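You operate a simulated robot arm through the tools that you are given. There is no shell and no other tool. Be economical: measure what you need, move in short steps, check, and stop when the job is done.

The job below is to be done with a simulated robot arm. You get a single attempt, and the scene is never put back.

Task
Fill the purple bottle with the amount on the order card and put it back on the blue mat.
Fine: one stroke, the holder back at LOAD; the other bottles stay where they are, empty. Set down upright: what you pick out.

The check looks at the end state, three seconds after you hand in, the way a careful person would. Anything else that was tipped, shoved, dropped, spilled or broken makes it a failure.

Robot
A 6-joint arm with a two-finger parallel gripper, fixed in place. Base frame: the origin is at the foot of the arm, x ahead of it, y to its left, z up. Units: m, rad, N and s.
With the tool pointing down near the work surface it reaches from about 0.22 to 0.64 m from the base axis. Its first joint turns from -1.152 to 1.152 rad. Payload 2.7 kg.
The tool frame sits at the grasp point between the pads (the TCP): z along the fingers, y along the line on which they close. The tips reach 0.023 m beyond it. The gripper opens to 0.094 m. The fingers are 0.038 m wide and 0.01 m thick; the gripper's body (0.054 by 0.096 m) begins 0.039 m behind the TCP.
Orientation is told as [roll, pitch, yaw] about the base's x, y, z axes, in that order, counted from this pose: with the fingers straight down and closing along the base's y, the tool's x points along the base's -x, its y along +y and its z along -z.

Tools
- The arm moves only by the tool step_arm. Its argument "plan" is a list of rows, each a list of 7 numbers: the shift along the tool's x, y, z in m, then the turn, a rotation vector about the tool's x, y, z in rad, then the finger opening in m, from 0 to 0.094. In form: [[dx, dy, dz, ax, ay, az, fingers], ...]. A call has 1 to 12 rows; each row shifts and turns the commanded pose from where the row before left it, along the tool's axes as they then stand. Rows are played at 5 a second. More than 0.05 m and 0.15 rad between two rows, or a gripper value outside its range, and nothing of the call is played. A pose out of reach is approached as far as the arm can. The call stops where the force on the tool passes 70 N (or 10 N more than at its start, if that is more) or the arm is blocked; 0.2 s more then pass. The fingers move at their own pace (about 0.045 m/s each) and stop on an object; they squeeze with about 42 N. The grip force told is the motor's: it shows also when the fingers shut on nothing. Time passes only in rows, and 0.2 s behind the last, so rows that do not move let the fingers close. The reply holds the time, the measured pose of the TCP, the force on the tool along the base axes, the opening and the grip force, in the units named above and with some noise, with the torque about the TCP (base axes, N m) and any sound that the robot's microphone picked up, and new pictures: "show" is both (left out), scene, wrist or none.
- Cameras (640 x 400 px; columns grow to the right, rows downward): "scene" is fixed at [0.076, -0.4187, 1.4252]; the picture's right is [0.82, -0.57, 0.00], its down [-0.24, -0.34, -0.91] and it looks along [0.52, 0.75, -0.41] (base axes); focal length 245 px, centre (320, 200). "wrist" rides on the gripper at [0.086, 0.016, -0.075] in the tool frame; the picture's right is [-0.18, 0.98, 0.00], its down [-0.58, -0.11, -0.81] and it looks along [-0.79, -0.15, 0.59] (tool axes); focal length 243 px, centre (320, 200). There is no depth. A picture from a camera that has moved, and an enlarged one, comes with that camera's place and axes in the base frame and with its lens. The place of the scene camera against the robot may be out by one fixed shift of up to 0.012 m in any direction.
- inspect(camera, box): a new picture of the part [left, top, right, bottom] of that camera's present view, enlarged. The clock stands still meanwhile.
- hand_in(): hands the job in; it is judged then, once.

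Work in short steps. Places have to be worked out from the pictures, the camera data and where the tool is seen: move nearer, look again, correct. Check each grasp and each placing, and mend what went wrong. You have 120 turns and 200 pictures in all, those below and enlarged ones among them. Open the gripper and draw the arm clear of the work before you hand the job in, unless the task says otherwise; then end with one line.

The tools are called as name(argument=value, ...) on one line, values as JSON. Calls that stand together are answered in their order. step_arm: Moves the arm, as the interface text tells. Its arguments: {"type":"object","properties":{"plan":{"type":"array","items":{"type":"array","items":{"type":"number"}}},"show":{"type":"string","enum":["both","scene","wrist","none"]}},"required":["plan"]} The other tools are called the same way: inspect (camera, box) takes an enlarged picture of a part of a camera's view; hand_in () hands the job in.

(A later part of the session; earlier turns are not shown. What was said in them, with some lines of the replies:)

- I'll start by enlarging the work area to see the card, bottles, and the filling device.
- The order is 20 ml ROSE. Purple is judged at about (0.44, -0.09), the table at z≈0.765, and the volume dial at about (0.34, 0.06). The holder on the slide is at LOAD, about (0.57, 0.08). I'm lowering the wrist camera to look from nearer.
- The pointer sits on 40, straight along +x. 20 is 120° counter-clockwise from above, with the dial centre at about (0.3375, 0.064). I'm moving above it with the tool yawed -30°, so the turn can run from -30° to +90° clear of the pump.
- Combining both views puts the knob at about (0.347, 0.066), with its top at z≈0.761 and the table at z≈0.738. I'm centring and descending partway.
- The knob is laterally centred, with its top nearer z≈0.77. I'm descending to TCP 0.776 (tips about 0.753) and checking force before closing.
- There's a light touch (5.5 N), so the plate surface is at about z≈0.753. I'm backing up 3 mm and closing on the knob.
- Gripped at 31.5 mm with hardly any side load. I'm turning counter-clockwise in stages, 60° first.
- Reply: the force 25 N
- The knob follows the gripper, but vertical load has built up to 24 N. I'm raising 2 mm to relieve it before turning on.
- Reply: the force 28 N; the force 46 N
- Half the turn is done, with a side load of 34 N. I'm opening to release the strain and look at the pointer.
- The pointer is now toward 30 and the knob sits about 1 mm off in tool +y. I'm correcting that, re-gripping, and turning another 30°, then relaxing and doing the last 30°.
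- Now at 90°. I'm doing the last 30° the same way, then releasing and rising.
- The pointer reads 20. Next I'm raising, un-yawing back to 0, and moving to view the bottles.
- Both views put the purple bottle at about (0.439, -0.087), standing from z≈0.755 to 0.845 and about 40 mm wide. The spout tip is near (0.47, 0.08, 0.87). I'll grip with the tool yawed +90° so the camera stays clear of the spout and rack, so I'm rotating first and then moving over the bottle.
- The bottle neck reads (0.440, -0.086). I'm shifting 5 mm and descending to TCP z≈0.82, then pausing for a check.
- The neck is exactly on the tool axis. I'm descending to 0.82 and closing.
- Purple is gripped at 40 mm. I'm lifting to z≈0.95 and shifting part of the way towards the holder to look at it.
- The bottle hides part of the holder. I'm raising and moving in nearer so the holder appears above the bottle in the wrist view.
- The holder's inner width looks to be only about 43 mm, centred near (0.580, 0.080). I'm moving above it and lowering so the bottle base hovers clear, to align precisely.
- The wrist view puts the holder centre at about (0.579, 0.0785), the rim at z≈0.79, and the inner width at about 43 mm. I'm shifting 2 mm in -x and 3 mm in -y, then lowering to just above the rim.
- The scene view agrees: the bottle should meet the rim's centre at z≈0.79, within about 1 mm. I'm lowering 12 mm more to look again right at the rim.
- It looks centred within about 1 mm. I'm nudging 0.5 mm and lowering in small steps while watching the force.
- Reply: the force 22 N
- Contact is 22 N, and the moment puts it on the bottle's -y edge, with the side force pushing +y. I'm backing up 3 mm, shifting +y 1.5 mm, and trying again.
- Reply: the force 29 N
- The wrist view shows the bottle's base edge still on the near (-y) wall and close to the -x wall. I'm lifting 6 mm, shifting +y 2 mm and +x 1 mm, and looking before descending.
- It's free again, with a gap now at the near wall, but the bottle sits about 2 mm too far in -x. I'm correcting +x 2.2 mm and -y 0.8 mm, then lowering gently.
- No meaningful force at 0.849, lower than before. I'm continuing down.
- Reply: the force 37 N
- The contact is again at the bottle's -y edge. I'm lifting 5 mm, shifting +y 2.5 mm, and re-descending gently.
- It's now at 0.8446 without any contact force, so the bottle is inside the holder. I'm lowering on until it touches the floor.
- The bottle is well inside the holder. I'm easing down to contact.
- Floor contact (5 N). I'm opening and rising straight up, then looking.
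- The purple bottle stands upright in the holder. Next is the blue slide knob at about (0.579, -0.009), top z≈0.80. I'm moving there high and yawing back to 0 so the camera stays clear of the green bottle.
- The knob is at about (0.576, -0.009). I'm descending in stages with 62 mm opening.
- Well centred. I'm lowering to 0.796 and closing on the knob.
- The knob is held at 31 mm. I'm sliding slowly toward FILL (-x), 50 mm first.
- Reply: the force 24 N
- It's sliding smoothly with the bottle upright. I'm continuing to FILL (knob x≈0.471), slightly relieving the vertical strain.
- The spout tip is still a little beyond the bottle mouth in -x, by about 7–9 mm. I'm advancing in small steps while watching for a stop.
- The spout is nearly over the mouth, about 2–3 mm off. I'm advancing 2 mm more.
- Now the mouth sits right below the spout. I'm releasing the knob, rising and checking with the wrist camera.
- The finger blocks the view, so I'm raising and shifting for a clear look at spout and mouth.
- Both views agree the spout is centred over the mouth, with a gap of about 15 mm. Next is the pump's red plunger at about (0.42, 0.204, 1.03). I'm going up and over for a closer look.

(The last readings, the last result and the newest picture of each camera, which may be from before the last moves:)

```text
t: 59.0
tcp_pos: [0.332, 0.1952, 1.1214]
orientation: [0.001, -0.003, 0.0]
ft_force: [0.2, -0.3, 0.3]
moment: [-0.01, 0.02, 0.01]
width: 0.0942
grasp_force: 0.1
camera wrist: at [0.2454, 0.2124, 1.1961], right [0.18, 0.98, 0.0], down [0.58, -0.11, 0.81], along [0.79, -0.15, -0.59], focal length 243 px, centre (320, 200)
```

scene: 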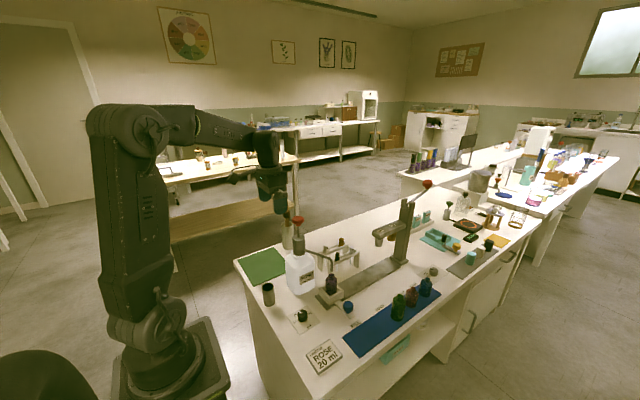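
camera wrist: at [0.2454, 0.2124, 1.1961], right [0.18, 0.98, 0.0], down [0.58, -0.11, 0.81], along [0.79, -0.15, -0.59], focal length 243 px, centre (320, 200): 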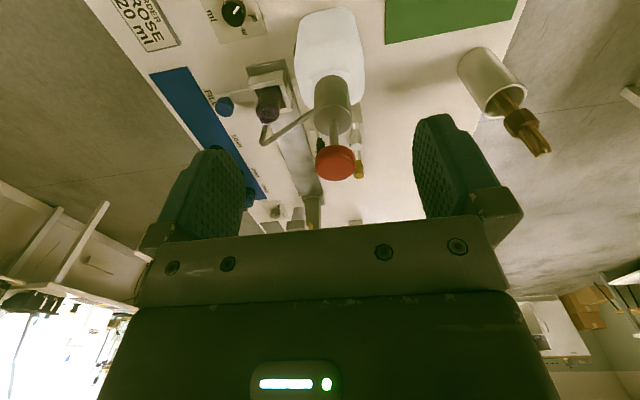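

The plunger cap is at about (0.414, 0.196), top z≈1.033. I'm closing the fingers and moving over it to TCP z≈1.09.

step_arm(plan=[[0, 0, 0, 0, 0, 0, 0.0], [-0.02, 0, 0, 0, 0, 0, 0.0], [-0.03, 0.001, 0, 0, 0, 0, 0.0], [-0.032, 0, 0, 0, 0, 0, 0.0], [0, 0, 0.015, 0, 0, 0, 0.0], [0, 0, 0.015, 0, 0, 0, 0.0], [0, 0, 0, 0, 0, 0, 0.0]], show="both")

inspect(camera="scene", box=[260, 180, 340, 240])

inspect(camera="wrist", box=[240, 80, 400, 200])

```text
t: 60.6
tcp_pos: [0.4133, 0.1948, 1.0913]
orientation: [0.0, -0.003, -0.001]
ft_force: [-0.1, -0.2, -0.7]
moment: [-0.01, 0.01, -0.02]
width: 0.0
grasp_force: 42.0
camera wrist: at [0.3269, 0.213, 1.1663], right [0.18, 0.98, 0.0], down [0.58, -0.11, 0.81], along [0.79, -0.15, -0.59], focal length 243 px, centre (320, 200)
```

scene: 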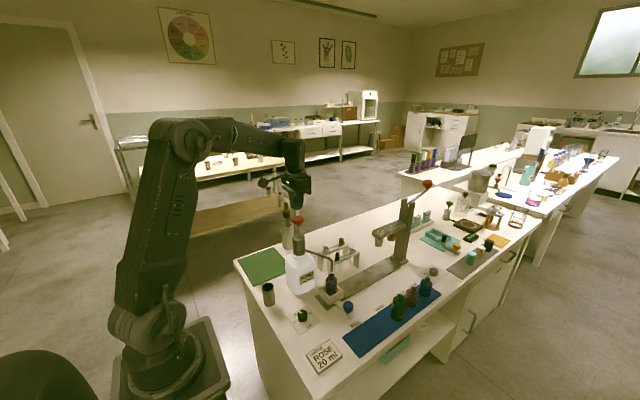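
wrist: 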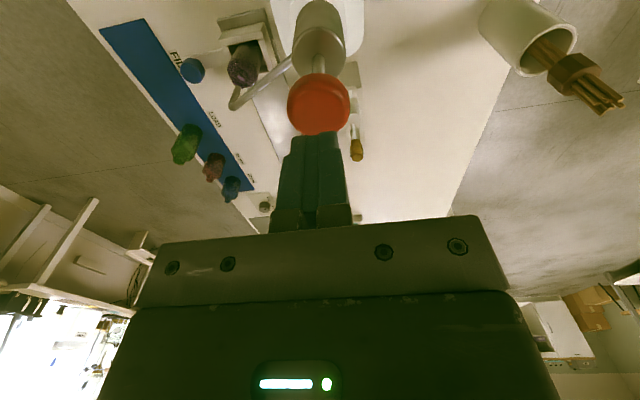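

```text
6.67 times, centred on (300, 210) of scene
camera zoom: at [0.076, -0.4187, 1.4252], right [0.82, -0.57, 0.0], down [-0.24, -0.34, -0.91], along [0.52, 0.75, -0.41], focal length 1631 px, centre (453, 133)
```

zoom: 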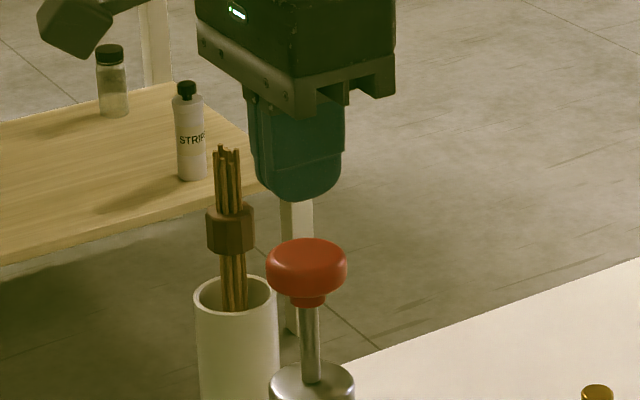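

```text
3.33 times, centred on (320, 140) of wrist
camera zoom: at [0.3269, 0.213, 1.1663], right [0.18, 0.98, 0.0], down [0.58, -0.11, 0.81], along [0.79, -0.15, -0.59], focal length 809 px, centre (320, 400)
```

zoom: 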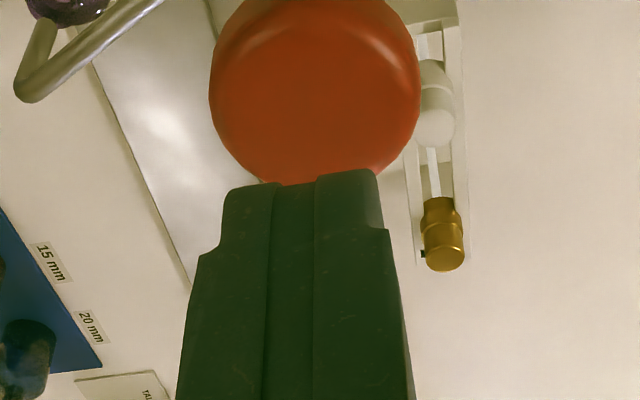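

The fingertips are over the cap, with about 35 mm to contact. I'm approaching to just above it.

step_arm(plan=[[0, 0, 0.015, 0, 0, 0, 0.0], [0, 0, 0.013, 0, 0, 0, 0.0], [0, 0, 0, 0, 0, 0, 0.0]], show="none")

inspect(camera="scene", box=[260, 180, 340, 240])

inspect(camera="wrist", box=[240, 80, 400, 200])

```text
t: 61.4
tcp_pos: [0.4134, 0.1972, 1.0632]
orientation: [0.002, -0.002, 0.001]
ft_force: [-0.3, 0.3, -0.3]
moment: [-0.03, 0.03, -0.02]
width: 0.0
grasp_force: 41.4
```

```text
6.67 times, centred on (300, 210) of scene
camera zoom: at [0.076, -0.4187, 1.4252], right [0.82, -0.57, 0.0], down [-0.24, -0.34, -0.91], along [0.52, 0.75, -0.41], focal length 1631 px, centre (453, 133)
```

zoom: 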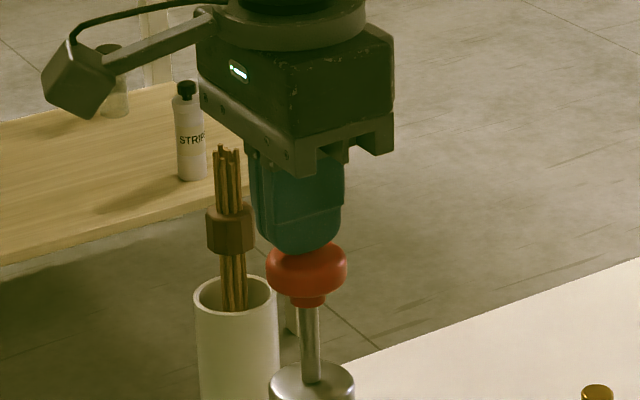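

```text
3.33 times, centred on (320, 140) of wrist
camera zoom: at [0.3261, 0.2135, 1.1378], right [0.18, 0.98, 0.0], down [0.58, -0.11, 0.81], along [0.79, -0.15, -0.59], focal length 809 px, centre (320, 400)
```

zoom: 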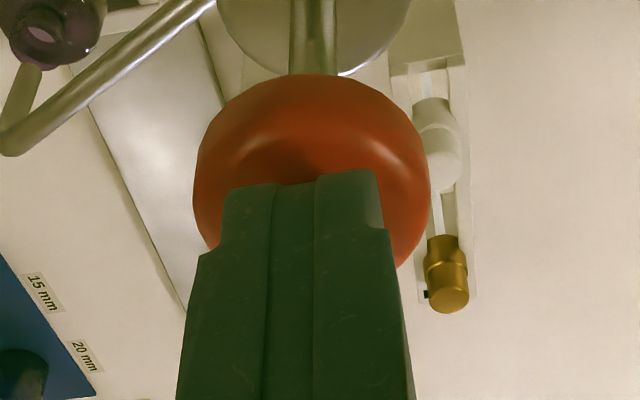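

Aligned. I'm shifting 3 mm in +x and pressing down steadily, as one stroke, until it bottoms out.

step_arm(plan=[[-0.003, 0, 0.004, 0, 0, 0, 0.0], [0, 0, 0.005, 0, 0, 0, 0.0], [0, 0, 0.005, 0, 0, 0, 0.0], [0, 0, 0.005, 0, 0, 0, 0.0], [0, 0, 0.005, 0, 0, 0, 0.0], [0, 0, 0.005, 0, 0, 0, 0.0]], show="none")

inspect(camera="scene", box=[270, 200, 350, 300])

```text
t: 62.8
tcp_pos: [0.417, 0.1967, 1.0383]
orientation: [0.002, -0.007, -0.001]
ft_force: [-12.0, -4.0, 30.3]
moment: [-0.11, 0.29, -0.03]
width: 0.0
grasp_force: 41.7
```

```text
4.00 times, centred on (310, 250) of scene
camera zoom: at [0.0752, -0.419, 1.4252], right [0.82, -0.57, 0.0], down [-0.24, -0.34, -0.91], along [0.52, 0.75, -0.41], focal length 979 px, centre (360, 0)
```

zoom: 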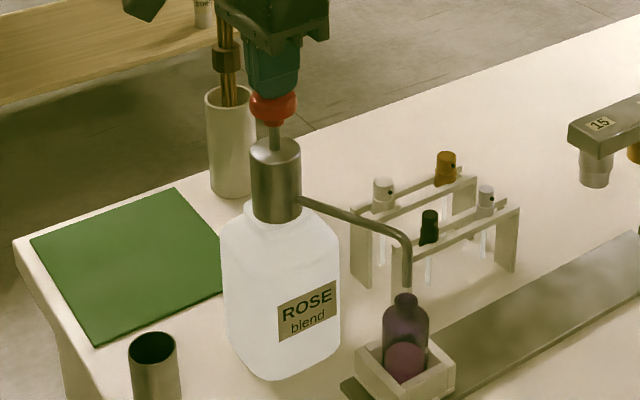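

The plunger is going down (30 N) and liquid is coming into the bottle. I'm continuing the same stroke to the bottom.

step_arm(plan=[[0, 0, 0.004, 0, 0, 0, 0.0], [0, 0, 0.004, 0, 0, 0, 0.0], [0, 0, 0.004, 0, 0, 0, 0.0], [0, 0, 0.004, 0, 0, 0, 0.0], [0, 0, 0, 0, 0, 0, 0.0]], show="none")

inspect(camera="scene", box=[270, 200, 350, 300])

```text
t: 63.4
tcp_pos: [0.4172, 0.1979, 1.0385]
orientation: [0.007, -0.016, 0.002]
ft_force: [-6.8, -2.8, 17.5]
moment: [-0.09, 0.21, -0.02]
width: 0.0001
grasp_force: 41.8
stopped in row 2: the force on the tool passed its limit at 74 N (the readings are from after the stop); the commanded pose is now the measured one
```

```text
4.00 times, centred on (310, 250) of scene
camera zoom: at [0.0755, -0.4189, 1.4252], right [0.82, -0.57, 0.0], down [-0.24, -0.34, -0.91], along [0.52, 0.75, -0.41], focal length 979 px, centre (360, 0)
```

zoom: 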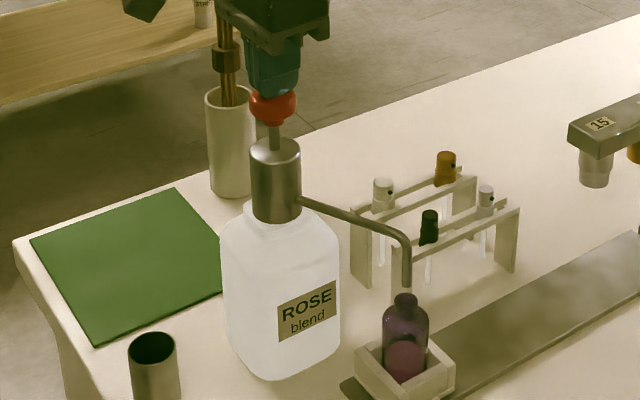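

It bottomed out at 74 N, so the stroke is complete. I'm rising straight off the plunger, clear, without pressing again.

step_arm(plan=[[0, 0, -0.005, 0, 0, 0, 0.0], [0, 0, -0.01, 0, 0, 0, 0.0], [0, 0, -0.015, 0, 0, 0, 0.0], [0, 0, -0.03, 0, 0, 0, 0.0], [0, 0, -0.03, 0, 0, 0, 0.0], [0, 0, 0, 0, 0, 0, 0.0]], show="wrist")

inspect(camera="scene", box=[270, 200, 350, 300])

inspect(camera="scene", box=[310, 265, 350, 300])

```text
t: 64.8
tcp_pos: [0.417, 0.1959, 1.1236]
orientation: [0.005, -0.014, 0.0]
ft_force: [-0.6, -0.1, -1.2]
moment: [0.03, 0.01, 0.01]
width: 0.0002
grasp_force: 41.8
camera wrist: at [0.3283, 0.2126, 1.1983], right [0.18, 0.98, 0.01], down [0.57, -0.11, 0.81], along [0.8, -0.14, -0.58], focal length 243 px, centre (320, 200)
```

wrist: 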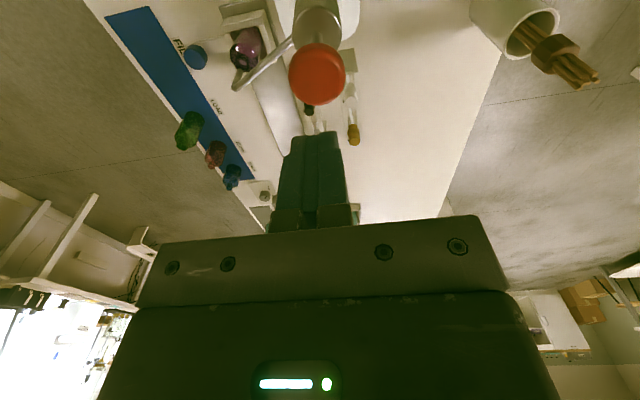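

```text
4.00 times, centred on (310, 250) of scene
camera zoom: at [0.076, -0.4187, 1.4252], right [0.82, -0.57, 0.0], down [-0.24, -0.34, -0.91], along [0.52, 0.75, -0.41], focal length 979 px, centre (360, 0)
```

zoom: 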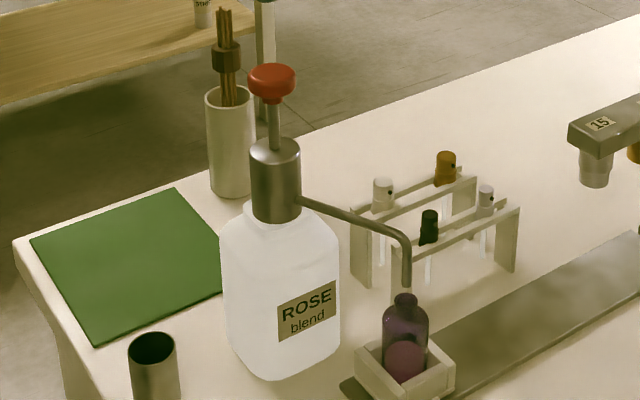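

```text
11.43 times, centred on (330, 282) of scene
camera zoom: at [0.076, -0.4187, 1.4252], right [0.82, -0.57, 0.0], down [-0.24, -0.34, -0.91], along [0.52, 0.75, -0.41], focal length 2796 px, centre (206, -743)
```

zoom: 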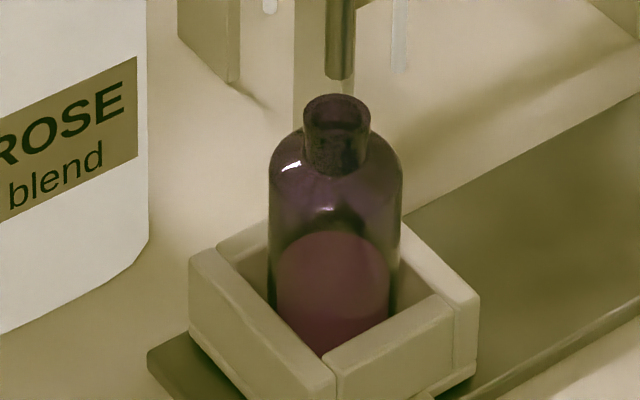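

The plunger is back up, and the bottle holds a clean fill with no spill seen. I'm levelling the small tilt and returning high to the slide knob at (0.468, -0.010).

step_arm(plan=[[0, 0, 0, 0.005, 0.013, 0, 0.03], [0, -0.04, 0, 0, 0, 0, 0.062], [-0.01, -0.04, 0, 0, 0, 0, 0.062], [-0.02, -0.04, 0, 0, 0, 0, 0.062], [-0.02, -0.045, 0, 0, 0, 0, 0.062], [0, -0.04, 0, 0, 0, 0, 0.062], [0, 0, 0.05, 0, 0, 0, 0.062], [0, 0, 0.05, 0, 0, 0, 0.062], [0, 0, 0.05, 0, 0, 0, 0.062], [0, 0, 0.05, 0, 0, 0, 0.062], [0, 0, 0, 0, 0, 0, 0.062]], show="wrist")

```text
t: 67.2
tcp_pos: [0.4661, -0.0072, 0.9242]
orientation: [-0.001, -0.001, 0.001]
ft_force: [0.6, 0.0, -0.1]
moment: [0.0, 0.0, 0.0]
width: 0.0618
grasp_force: 0.0
camera wrist: at [0.3792, 0.0101, 0.9996], right [0.18, 0.98, 0.0], down [0.58, -0.11, 0.81], along [0.79, -0.15, -0.59], focal length 243 px, centre (320, 200)
```

wrist: 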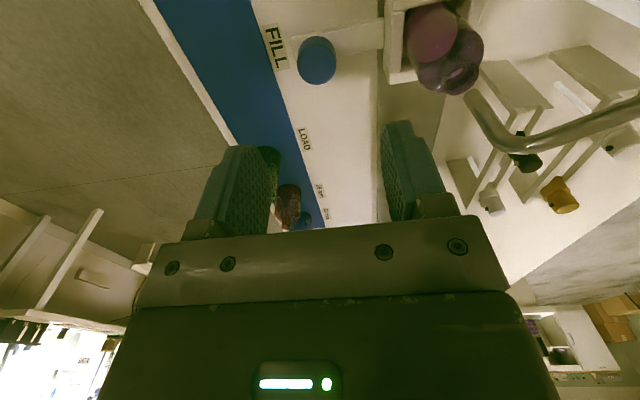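

step_arm(plan=[[0, -0.0025, 0.04, 0, 0, 0, 0.062], [0, 0, 0.04, 0, 0, 0, 0.062], [0, 0, 0.03, 0, 0, 0, 0.062], [0, 0, 0.018, 0, 0, 0, 0.062], [0, 0, 0, 0, 0, 0, 0.062], [0, 0, 0, 0, 0, 0, 0.04], [0, 0, 0, 0, 0, 0, 0.02], [0, 0, 0, 0, 0, 0, 0.02], [0, 0, 0, 0, 0, 0, 0.02]], show="wrist")

```text
t: 69.2
tcp_pos: [0.4682, -0.0112, 0.7963]
orientation: [-0.001, -0.001, 0.0]
ft_force: [1.2, 0.6, -3.9]
moment: [0.01, -0.22, 0.01]
width: 0.0314
grasp_force: 44.7
camera wrist: at [0.3806, 0.0067, 0.872], right [0.18, 0.98, 0.0], down [0.58, -0.11, 0.81], along [0.79, -0.15, -0.59], focal length 243 px, centre (320, 200)
```

wrist: 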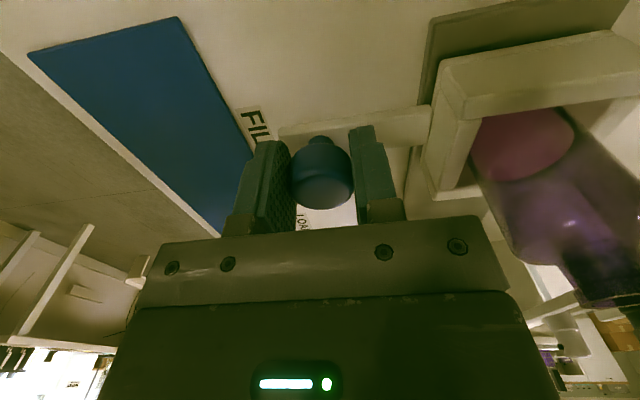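

The knob is gripped. I'm sliding gently back to LOAD (TCP x≈0.5785).

step_arm(plan=[[-0.004, 0, 0, 0, 0, 0, 0.02], [-0.007, 0, 0, 0, 0, 0, 0.02], [-0.01, 0, 0, 0, 0, 0, 0.02], [-0.01, 0, 0, 0, 0, 0, 0.02], [-0.01, 0, 0, 0, 0, 0, 0.02], [-0.01, 0, 0, 0, 0, 0, 0.02], [-0.007, 0, 0, 0, 0, 0, 0.02], [0, 0, 0, 0, 0, 0, 0.02]], show="none")

step_arm(plan=[[-0.006, 0, 0, 0, 0, 0, 0.02], [-0.01, 0, 0, 0, 0, 0, 0.02], [-0.01, 0, 0, 0, 0, 0, 0.02], [-0.01, 0, 0, 0, 0, 0, 0.02], [-0.008, 0, 0, 0, 0, 0, 0.02], [-0.006, 0, 0, 0, 0, 0, 0.02], [-0.002, 0, 0, 0, 0, 0, 0.02], [0, 0, 0, 0, 0, 0, 0.02]], show="wrist")

inspect(camera="scene", box=[300, 230, 420, 320])

```text
t: 71.0
tcp_pos: [0.5264, -0.0101, 0.7962]
orientation: [0.001, 0.0, 0.0]
ft_force: [-1.2, 7.7, -4.4]
moment: [0.11, 0.85, 0.02]
width: 0.0312
grasp_force: 44.9
```

```text
t: 72.8
tcp_pos: [0.5773, -0.01, 0.7975]
orientation: [0.002, -0.001, 0.004]
ft_force: [-0.5, 17.6, -3.4]
moment: [0.27, 0.16, -0.03]
width: 0.0314
grasp_force: 45.4
camera wrist: at [0.491, 0.0066, 0.872], right [0.18, 0.98, 0.0], down [0.58, -0.11, 0.81], along [0.79, -0.15, -0.59], focal length 243 px, centre (320, 200)
```

wrist: 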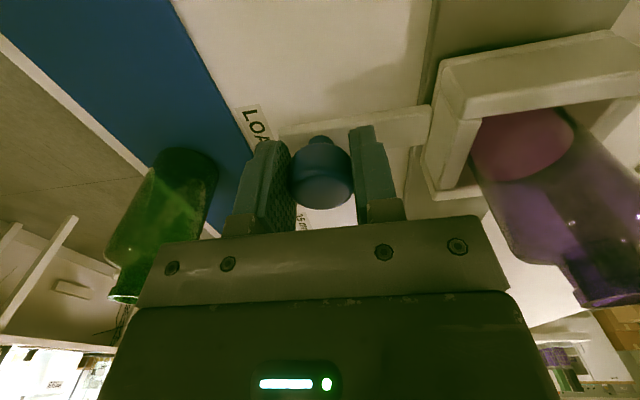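

```text
4.44 times, centred on (360, 275) of scene
camera zoom: at [0.076, -0.4183, 1.4254], right [0.82, -0.57, 0.0], down [-0.24, -0.34, -0.91], along [0.52, 0.75, -0.41], focal length 1087 px, centre (142, -133)
```

zoom: 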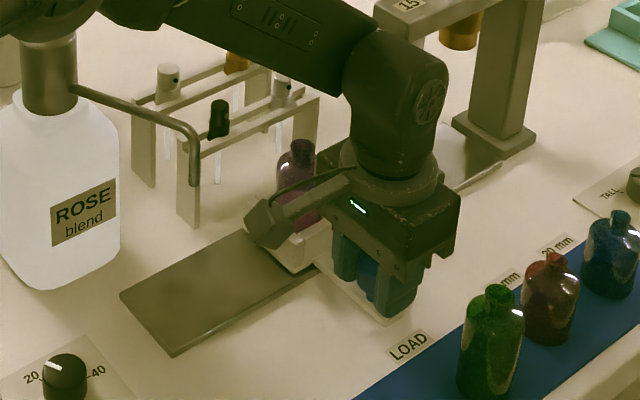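

It's back at LOAD with the same picture as at the start. I'm releasing, rising, and verifying the holder's position.

step_arm(plan=[[0, -0.001, 0, 0, 0, 0, 0.062], [0, 0, 0, 0, 0, 0, 0.062], [0, 0, 0, 0, 0, 0, 0.062], [0, 0, -0.02, 0, 0, 0, 0.062], [0, 0, -0.04, 0, 0, 0, 0.062], [0, 0, -0.05, 0, 0, 0, 0.062], [0, 0, -0.05, 0, 0, 0, 0.062], [0, 0, 0, 0, 0, 0, 0.062]], show="wrist")

inspect(camera="scene", box=[342, 258, 370, 293])

```text
t: 74.6
tcp_pos: [0.5757, -0.0132, 0.9569]
orientation: [-0.001, 0.001, -0.001]
ft_force: [0.9, 0.5, -0.6]
moment: [0.01, 0.0, -0.02]
width: 0.0621
grasp_force: 0.2
camera wrist: at [0.4895, 0.0039, 1.0328], right [0.18, 0.98, 0.0], down [0.58, -0.11, 0.81], along [0.79, -0.15, -0.59], focal length 243 px, centre (320, 200)
```

wrist: 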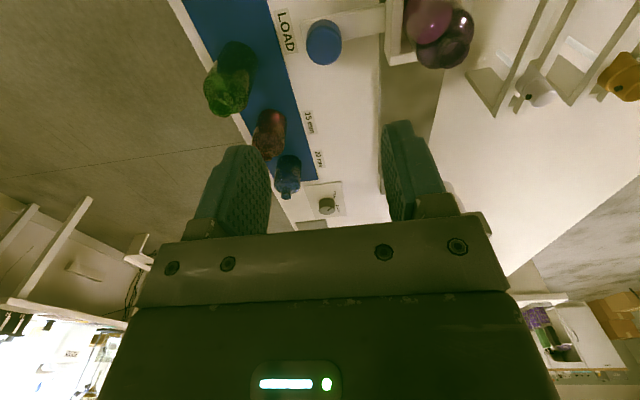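

```text
11.43 times, centred on (356, 276) of scene
camera zoom: at [0.076, -0.4187, 1.4252], right [0.82, -0.57, 0.0], down [-0.24, -0.34, -0.91], along [0.52, 0.75, -0.41], focal length 2796 px, centre (-91, -663)
```

zoom: 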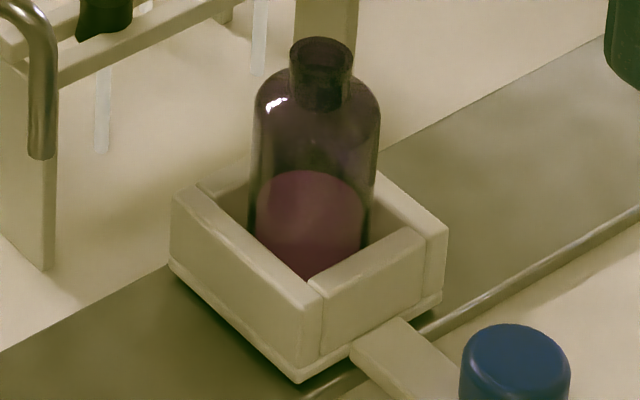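

The holder is exactly at its initial LOAD position. I'm yawing to +90° again and moving over the bottle.

step_arm(plan=[[0, 0, 0, 0, 0, -0.1428, 0.08], [0, 0, 0, 0, 0, -0.1428, 0.08], [0, 0, 0, 0, 0, -0.1428, 0.08], [0, 0, 0, 0, 0, -0.1428, 0.08], [0, 0, 0, 0, 0, -0.1428, 0.08], [0, 0, 0, 0, 0, -0.1428, 0.08], [0, 0, 0, 0, 0, -0.1428, 0.08], [0, 0, 0, 0, 0, -0.1428, 0.08], [0, 0, 0, 0, 0, -0.1428, 0.08], [0, 0, 0, 0, 0, -0.1428, 0.08], [0, 0, 0, 0, 0, -0.1428, 0.08]], show="none")

step_arm(plan=[[-0.03, -0.002, 0, 0, 0, 0, 0.08], [-0.033, -0.001, 0, 0, 0, 0, 0.08], [-0.033, 0, 0, 0, 0, 0, 0.08], [0, 0, 0.04, 0, 0, 0, 0.08], [0, 0, 0.03, 0, 0, 0, 0.08], [0, 0, 0, 0, 0, 0, 0.08]], show="wrist")

```text
t: 77.0
tcp_pos: [0.5758, -0.0119, 0.9585]
orientation: [-0.002, -0.002, 1.574]
ft_force: [0.5, 0.2, -0.8]
moment: [0.01, -0.04, -0.01]
width: 0.0801
grasp_force: 0.0
```

```text
t: 78.4
tcp_pos: [0.5802, 0.0839, 0.8866]
orientation: [-0.002, 0.0, 1.571]
ft_force: [0.2, 0.6, -0.3]
moment: [0.0, 0.0, 0.01]
width: 0.0801
grasp_force: 0.1
camera wrist: at [0.5638, -0.002, 0.9616], right [-0.98, 0.18, 0.0], down [0.11, 0.58, 0.81], along [0.15, 0.79, -0.59], focal length 243 px, centre (320, 200)
```

wrist: 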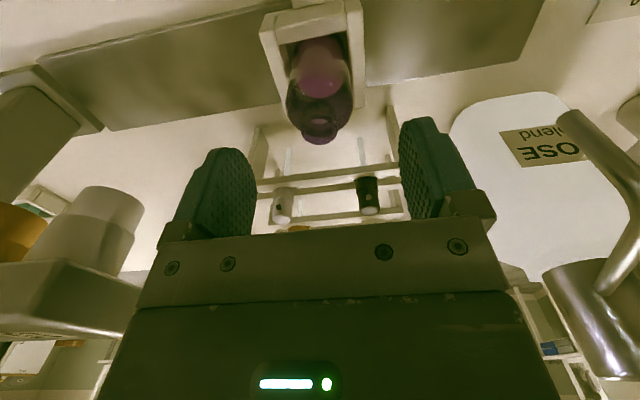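

The mouth is on the tool axis. I'm lowering to the former release height, gripping, and checking.

step_arm(plan=[[0, 0, 0.02, 0, 0, 0, 0.08], [0, 0, 0.02, 0, 0, 0, 0.08], [0, 0, 0.017, 0, 0, 0, 0.08], [0, 0, 0, 0, 0, 0, 0.08], [0, 0, 0, 0, 0, 0, 0.055], [0, 0, 0, 0, 0, 0, 0.03], [0, 0, 0, 0, 0, 0, 0.03], [0, 0, 0, 0, 0, 0, 0.03], [0, 0, 0, 0, 0, 0, 0.03]], show="none")

```text
t: 80.4
tcp_pos: [0.58, 0.0839, 0.8294]
orientation: [0.001, 0.001, 1.57]
ft_force: [0.4, -0.1, 0.0]
moment: [0.01, 0.0, -0.01]
width: 0.0397
grasp_force: 42.0
```

Gripped (39.7 mm). I'm lifting slowly straight up and confirming nothing else moved.

step_arm(plan=[[0, 0, -0.01, 0, 0, 0, 0.03], [0, 0, -0.015, 0, 0, 0, 0.03], [0, 0, -0.02, 0, 0, 0, 0.03], [0, 0, -0.025, 0, 0, 0, 0.03], [0, 0, -0.025, 0, 0, 0, 0.03], [0, 0, -0.025, 0, 0, 0, 0.03], [0, 0, -0.01, 0, 0, 0, 0.03], [0, 0, 0, 0, 0, 0, 0.03]], show="none")

inspect(camera="scene", box=[310, 210, 430, 310])

```text
t: 82.2
tcp_pos: [0.5798, 0.0845, 0.9606]
orientation: [0.0, 0.0, 1.57]
ft_force: [0.6, 0.4, -1.1]
moment: [-0.01, 0.01, 0.01]
width: 0.0391
grasp_force: 42.0
```

```text
4.00 times, centred on (370, 260) of scene
camera zoom: at [0.076, -0.4187, 1.4252], right [0.82, -0.57, 0.0], down [-0.24, -0.34, -0.91], along [0.52, 0.75, -0.41], focal length 979 px, centre (120, -40)
```

zoom: 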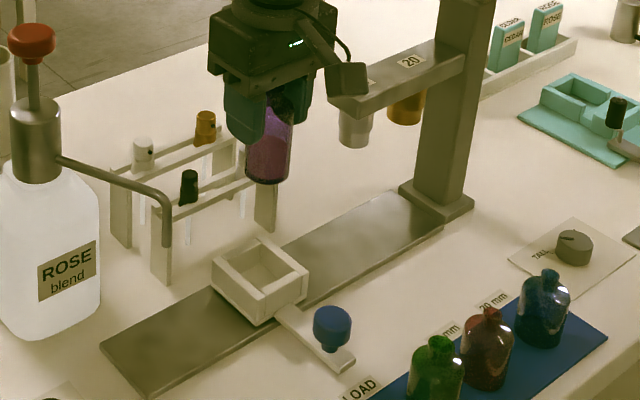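

The holder stays at LOAD and the bottle hangs upright. I'm carrying it smoothly to its original mat spot (0.443, -0.085).

step_arm(plan=[[0.012, 0, 0, 0, 0, 0, 0.03], [0.024, 0, 0, 0, 0, 0, 0.03], [0.024, 0.005, 0, 0, 0, 0, 0.03], [0.022, 0.018, 0, 0, 0, 0, 0.03], [0.022, 0.024, 0, 0, 0, 0, 0.03], [0.022, 0.026, 0, 0, 0, 0, 0.03], [0.022, 0.026, 0, 0, 0, 0, 0.03], [0.014, 0.022, 0, 0, 0, 0, 0.03], [0.0075, 0.0158, 0, 0, 0, 0, 0.03], [0, 0, 0, 0, 0, 0, 0.03]], show="wrist")

```text
t: 84.4
tcp_pos: [0.4435, -0.0855, 0.9613]
orientation: [-0.002, 0.002, 1.571]
ft_force: [0.6, -1.1, -1.1]
moment: [0.0, 0.0, 0.04]
width: 0.0374
grasp_force: 41.7
camera wrist: at [0.4266, -0.1714, 1.0355], right [-0.98, 0.18, 0.0], down [0.11, 0.58, 0.81], along [0.15, 0.79, -0.59], focal length 243 px, centre (320, 200)
```

wrist: 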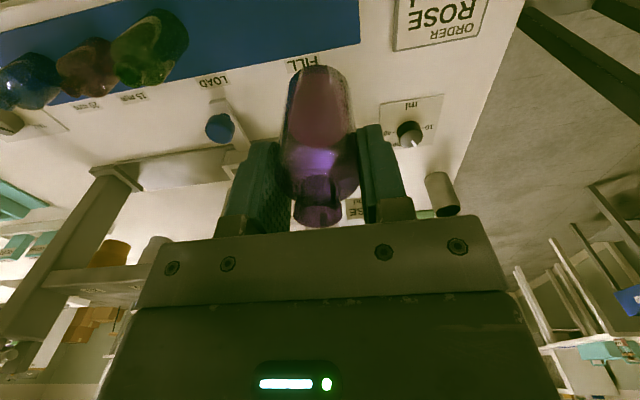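

The opening reads slightly smaller (37.4 mm), so the bottle may be creeping in the grip. I'm lowering promptly to just above the mat and checking.

step_arm(plan=[[0, 0, 0.025, 0, 0, 0, 0.03], [0, 0, 0.035, 0, 0, 0, 0.03], [0, 0, 0.035, 0, 0, 0, 0.03], [0, 0, 0.02, 0, 0, 0, 0.03], [0, 0, 0, 0, 0, 0, 0.03]], show="none")

inspect(camera="scene", box=[320, 290, 420, 360])

```text
t: 85.6
tcp_pos: [0.4442, -0.0854, 0.8466]
orientation: [0.0, 0.001, 1.571]
ft_force: [0.1, 0.1, -0.6]
moment: [0.0, 0.02, 0.05]
width: 0.0375
grasp_force: 41.9
```

```text
5.71 times, centred on (370, 325) of scene
camera zoom: at [0.076, -0.4187, 1.4252], right [0.82, -0.57, 0.0], down [-0.24, -0.34, -0.91], along [0.52, 0.75, -0.41], focal length 1398 px, centre (34, -514)
```

zoom: 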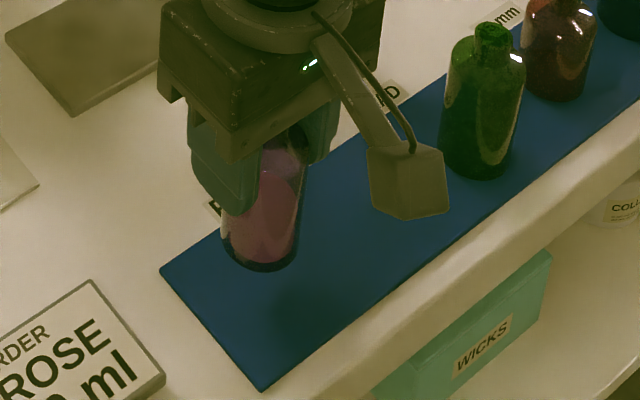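

inspect(camera="wrist", box=[240, 40, 400, 240])

inspect(camera="scene", box=[345, 305, 385, 345])

```text
2.00 times, centred on (320, 140) of wrist
camera zoom: at [0.4281, -0.1705, 0.9208], right [-0.98, 0.18, 0.0], down [0.11, 0.58, 0.81], along [0.15, 0.79, -0.59], focal length 485 px, centre (320, 320)
```

zoom: 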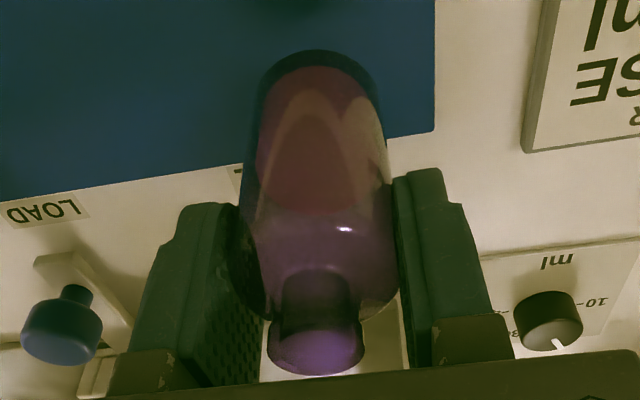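

```text
10.00 times, centred on (365, 325) of scene
camera zoom: at [0.076, -0.4187, 1.4252], right [0.82, -0.57, 0.0], down [-0.24, -0.34, -0.91], along [0.52, 0.75, -0.41], focal length 2446 px, centre (-130, -1050)
```

zoom: 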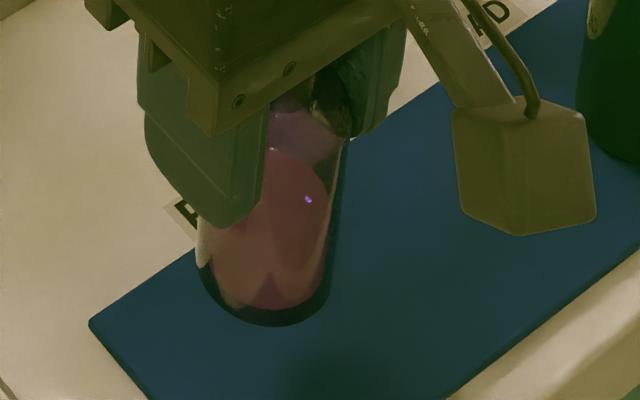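

Compared with the upright green bottle, its lean in the picture is just perspective. At most it slipped down a few mm. I'm lowering in small steps to catch the mat contact.

step_arm(plan=[[0, 0, 0.006, 0, 0, 0, 0.03], [0, 0, 0.006, 0, 0, 0, 0.03], [0, 0, 0.004, 0, 0, 0, 0.03], [0, 0, 0, 0, 0, 0, 0.03]], show="none")

inspect(camera="scene", box=[345, 305, 385, 345])

```text
t: 86.6
tcp_pos: [0.4431, -0.0845, 0.8292]
orientation: [-0.001, 0.0, 1.571]
ft_force: [0.2, 0.7, -1.8]
moment: [0.0, -0.01, 0.0]
width: 0.0372
grasp_force: 41.8
```

```text
10.00 times, centred on (365, 325) of scene
camera zoom: at [0.076, -0.4187, 1.4252], right [0.82, -0.57, 0.0], down [-0.24, -0.34, -0.91], along [0.52, 0.75, -0.41], focal length 2446 px, centre (-130, -1050)
```

zoom: 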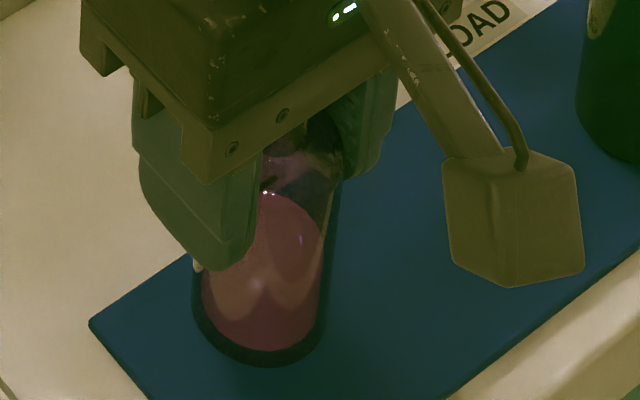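

step_arm(plan=[[0, 0, 0.003, 0, 0, 0, 0.03], [0, 0, 0.0015, 0, 0, 0, 0.03], [0, 0, 0, 0, 0, 0, 0.03]], show="none")

```text
t: 87.4
tcp_pos: [0.4436, -0.0852, 0.8249]
orientation: [0.0, 0.0, 1.57]
ft_force: [0.1, 0.7, -2.0]
moment: [0.01, -0.01, -0.02]
width: 0.0374
grasp_force: 41.9
```

Still no contact at 0.825, and the original grasp height was 0.820. I'm continuing in 1–2 mm steps.

step_arm(plan=[[0, 0, 0.002, 0, 0, 0, 0.03], [0, 0, 0.001, 0, 0, 0, 0.03], [0, 0, 0, 0, 0, 0, 0.03]], show="none")

step_arm(plan=[[0, 0, 0.001, 0, 0, 0, 0.03], [0, 0, 0, 0, 0, 0, 0.03]], show="none")

```text
t: 88.2
tcp_pos: [0.4423, -0.0864, 0.8221]
orientation: [0.001, 0.0, 1.572]
ft_force: [0.6, -1.1, -0.2]
moment: [0.03, 0.0, -0.02]
width: 0.0373
grasp_force: 42.1
```

```text
t: 88.8
tcp_pos: [0.4437, -0.0846, 0.8219]
orientation: [-0.002, -0.001, 1.57]
ft_force: [0.4, -0.1, -1.5]
moment: [0.02, -0.01, 0.0]
width: 0.0375
grasp_force: 41.7
```

step_arm(plan=[[0, 0, 0.001, 0, 0, 0, 0.03], [0, 0, 0.0005, 0, 0, 0, 0.03], [0, 0, 0, 0, 0, 0, 0.03]], show="none")

inspect(camera="scene", box=[345, 305, 385, 345])

```text
t: 89.6
tcp_pos: [0.4444, -0.0842, 0.8211]
orientation: [-0.001, -0.001, 1.57]
ft_force: [-5.0, 3.1, 18.9]
moment: [0.17, 0.54, -0.05]
width: 0.0374
grasp_force: 41.6
```

```text
10.00 times, centred on (365, 325) of scene
camera zoom: at [0.0756, -0.4186, 1.4253], right [0.82, -0.57, 0.0], down [-0.24, -0.34, -0.91], along [0.52, 0.75, -0.41], focal length 2446 px, centre (-130, -1050)
```

zoom: 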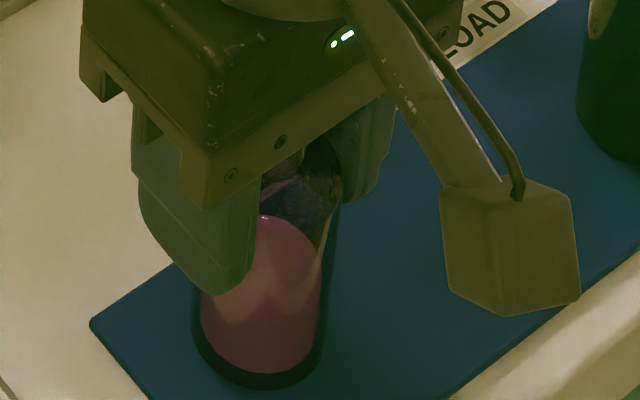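

Firm contact with the mat. I'm easing up 0.5 mm and opening gently so it settles flat, then rising.

step_arm(plan=[[0, 0, -0.0005, 0, 0, 0, 0.03], [0, 0, 0, 0, 0, 0, 0.045], [0, 0, 0, 0, 0, 0, 0.06], [0, 0, 0, 0, 0, 0, 0.08], [0, 0, 0, 0, 0, 0, 0.08]], show="wrist")

```text
t: 90.8
tcp_pos: [0.4429, -0.0856, 0.8207]
orientation: [0.002, -0.001, 1.571]
ft_force: [0.4, 0.6, 0.2]
moment: [-0.04, -0.02, 0.02]
width: 0.0801
grasp_force: 0.0
camera wrist: at [0.4263, -0.1712, 0.8945], right [-0.98, 0.18, 0.0], down [0.11, 0.58, 0.81], along [0.15, 0.79, -0.59], focal length 243 px, centre (320, 200)
```

wrist: 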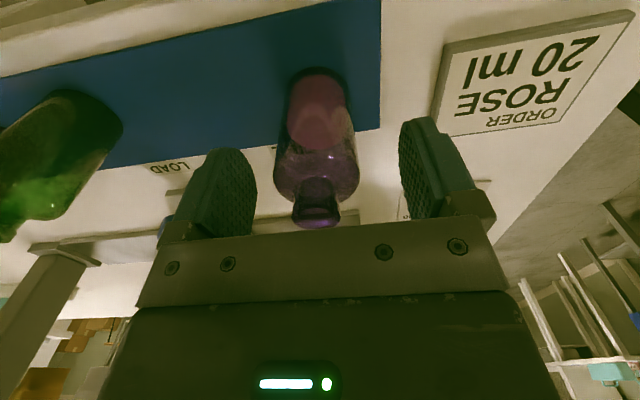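

The bottle stands free between the fingers. I'm rising straight up and withdrawing.

step_arm(plan=[[0, 0, -0.02, 0, 0, 0, 0.08], [0, 0, -0.03, 0, 0, 0, 0.08], [0, 0, -0.05, 0, 0, 0, 0.08], [0, 0, -0.05, 0, 0, 0, 0.08], [0, 0, -0.05, 0, 0, 0, 0.08], [0, 0.04, -0.05, 0, 0, 0, 0.08], [0, 0.04, -0.04, 0, 0, 0, 0.08], [0, 0.03, 0, 0, 0, 0, 0.08], [0, 0, 0, 0, 0, 0, 0.08]], show="both")

inspect(camera="scene", box=[290, 260, 450, 380])

inspect(camera="scene", box=[340, 300, 380, 350])

inspect(camera="scene", box=[280, 210, 400, 310])

```text
refused: row 6 steps farther than a row can; nothing moved
```

```text
3.33 times, centred on (370, 320) of scene
camera zoom: at [0.076, -0.4187, 1.4252], right [0.82, -0.57, 0.0], down [-0.24, -0.34, -0.91], along [0.52, 0.75, -0.41], focal length 816 px, centre (153, -200)
```

zoom: 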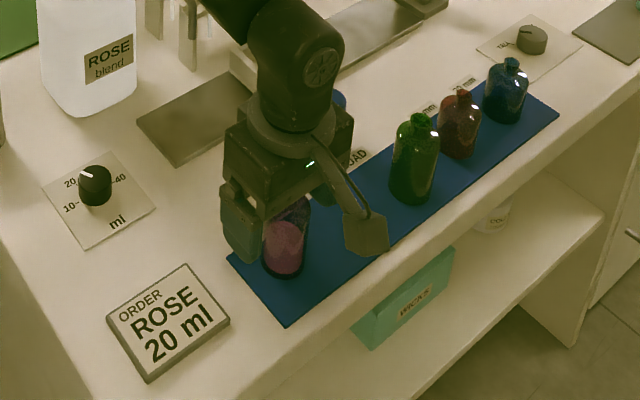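

```text
8.00 times, centred on (360, 325) of scene
camera zoom: at [0.076, -0.4187, 1.4252], right [0.82, -0.57, 0.0], down [-0.24, -0.34, -0.91], along [0.52, 0.75, -0.41], focal length 1957 px, centre (0, -800)
```

zoom: 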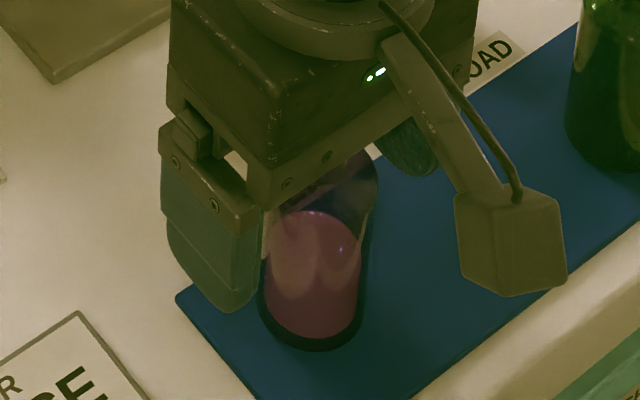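

```text
4.00 times, centred on (340, 260) of scene
camera zoom: at [0.076, -0.4187, 1.4252], right [0.82, -0.57, 0.0], down [-0.24, -0.34, -0.91], along [0.52, 0.75, -0.41], focal length 979 px, centre (240, -40)
```

zoom: 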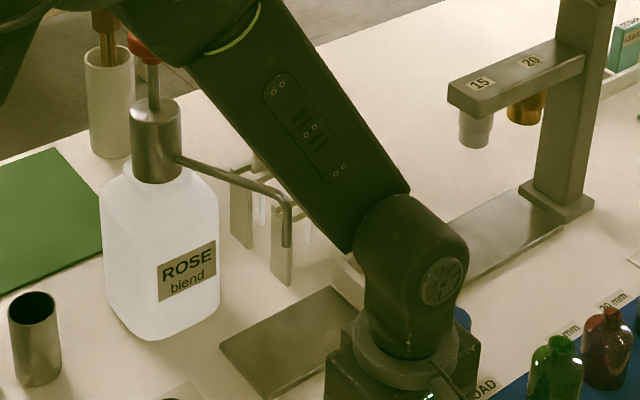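

The move was refused because one row was too long. I'm repeating it with smaller steps.

step_arm(plan=[[0, 0, -0.02, 0, 0, 0, 0.08], [0, 0, -0.03, 0, 0, 0, 0.08], [0, 0, -0.045, 0, 0, 0, 0.08], [0, 0, -0.045, 0, 0, 0, 0.08], [0, 0, -0.045, 0, 0, 0, 0.08], [0, 0.03, -0.035, 0, 0, 0, 0.08], [0, 0.03, -0.035, 0, 0, 0, 0.08], [0, 0.035, 0, 0, 0, 0, 0.08], [0, 0, 0, 0, 0, 0, 0.08]], show="both")

inspect(camera="scene", box=[290, 260, 450, 380])

inspect(camera="scene", box=[280, 210, 400, 310])

```text
t: 92.8
tcp_pos: [0.3469, -0.0853, 1.075]
orientation: [-0.002, 0.0, 1.57]
ft_force: [-0.5, 0.0, -0.2]
moment: [0.02, -0.03, -0.01]
width: 0.08
grasp_force: 0.1
camera wrist: at [0.3306, -0.1709, 1.1497], right [-0.98, 0.18, 0.0], down [0.11, 0.58, 0.81], along [0.15, 0.79, -0.59], focal length 243 px, centre (320, 200)
```

scene: 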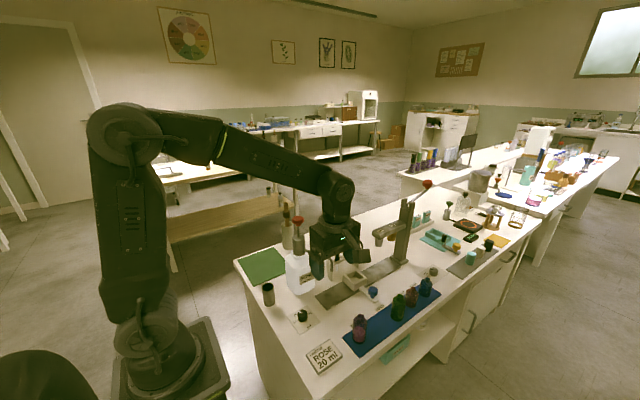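
wrist: 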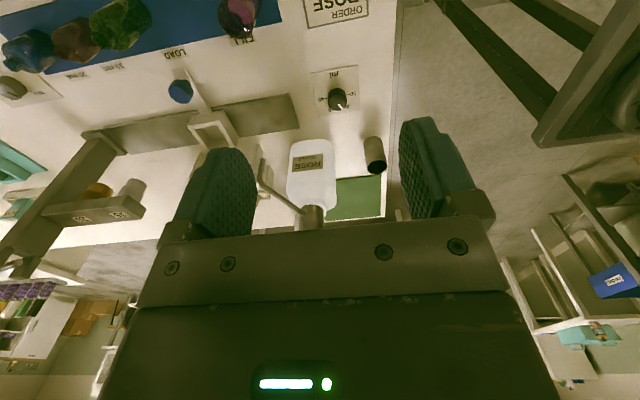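

```text
3.33 times, centred on (370, 320) of scene
camera zoom: at [0.0759, -0.4187, 1.4252], right [0.82, -0.57, 0.0], down [-0.24, -0.34, -0.91], along [0.52, 0.75, -0.41], focal length 816 px, centre (153, -200)
```

zoom: 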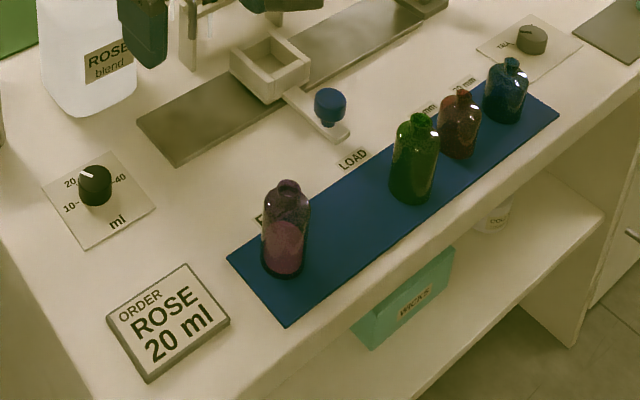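

```text
4.00 times, centred on (340, 260) of scene
camera zoom: at [0.0759, -0.4187, 1.4252], right [0.82, -0.57, 0.0], down [-0.24, -0.34, -0.91], along [0.52, 0.75, -0.41], focal length 979 px, centre (240, -40)
```

zoom: 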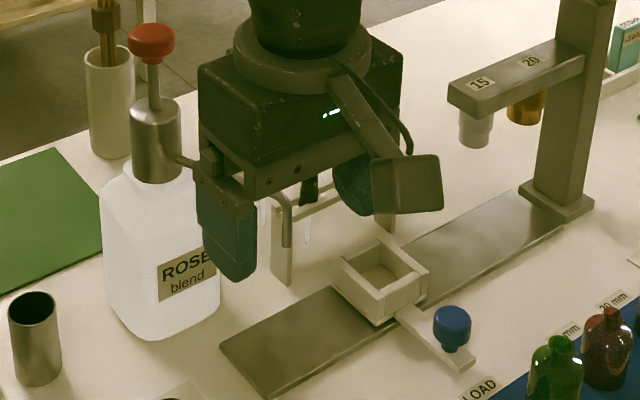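

The purple bottle stands upright and filled on the blue mat, and the holder is empty at LOAD. The dial reads 20, the other bottles haven't moved, and the arm is clear with the gripper open, so I'm handing in.

hand_in()

```text
The job is handed in.
```

The purple bottle was filled with one pump stroke at the 20 ml setting and stands upright on the blue mat. The holder is back at LOAD, and the last pictures showed the other bottles in place and nothing spilled.
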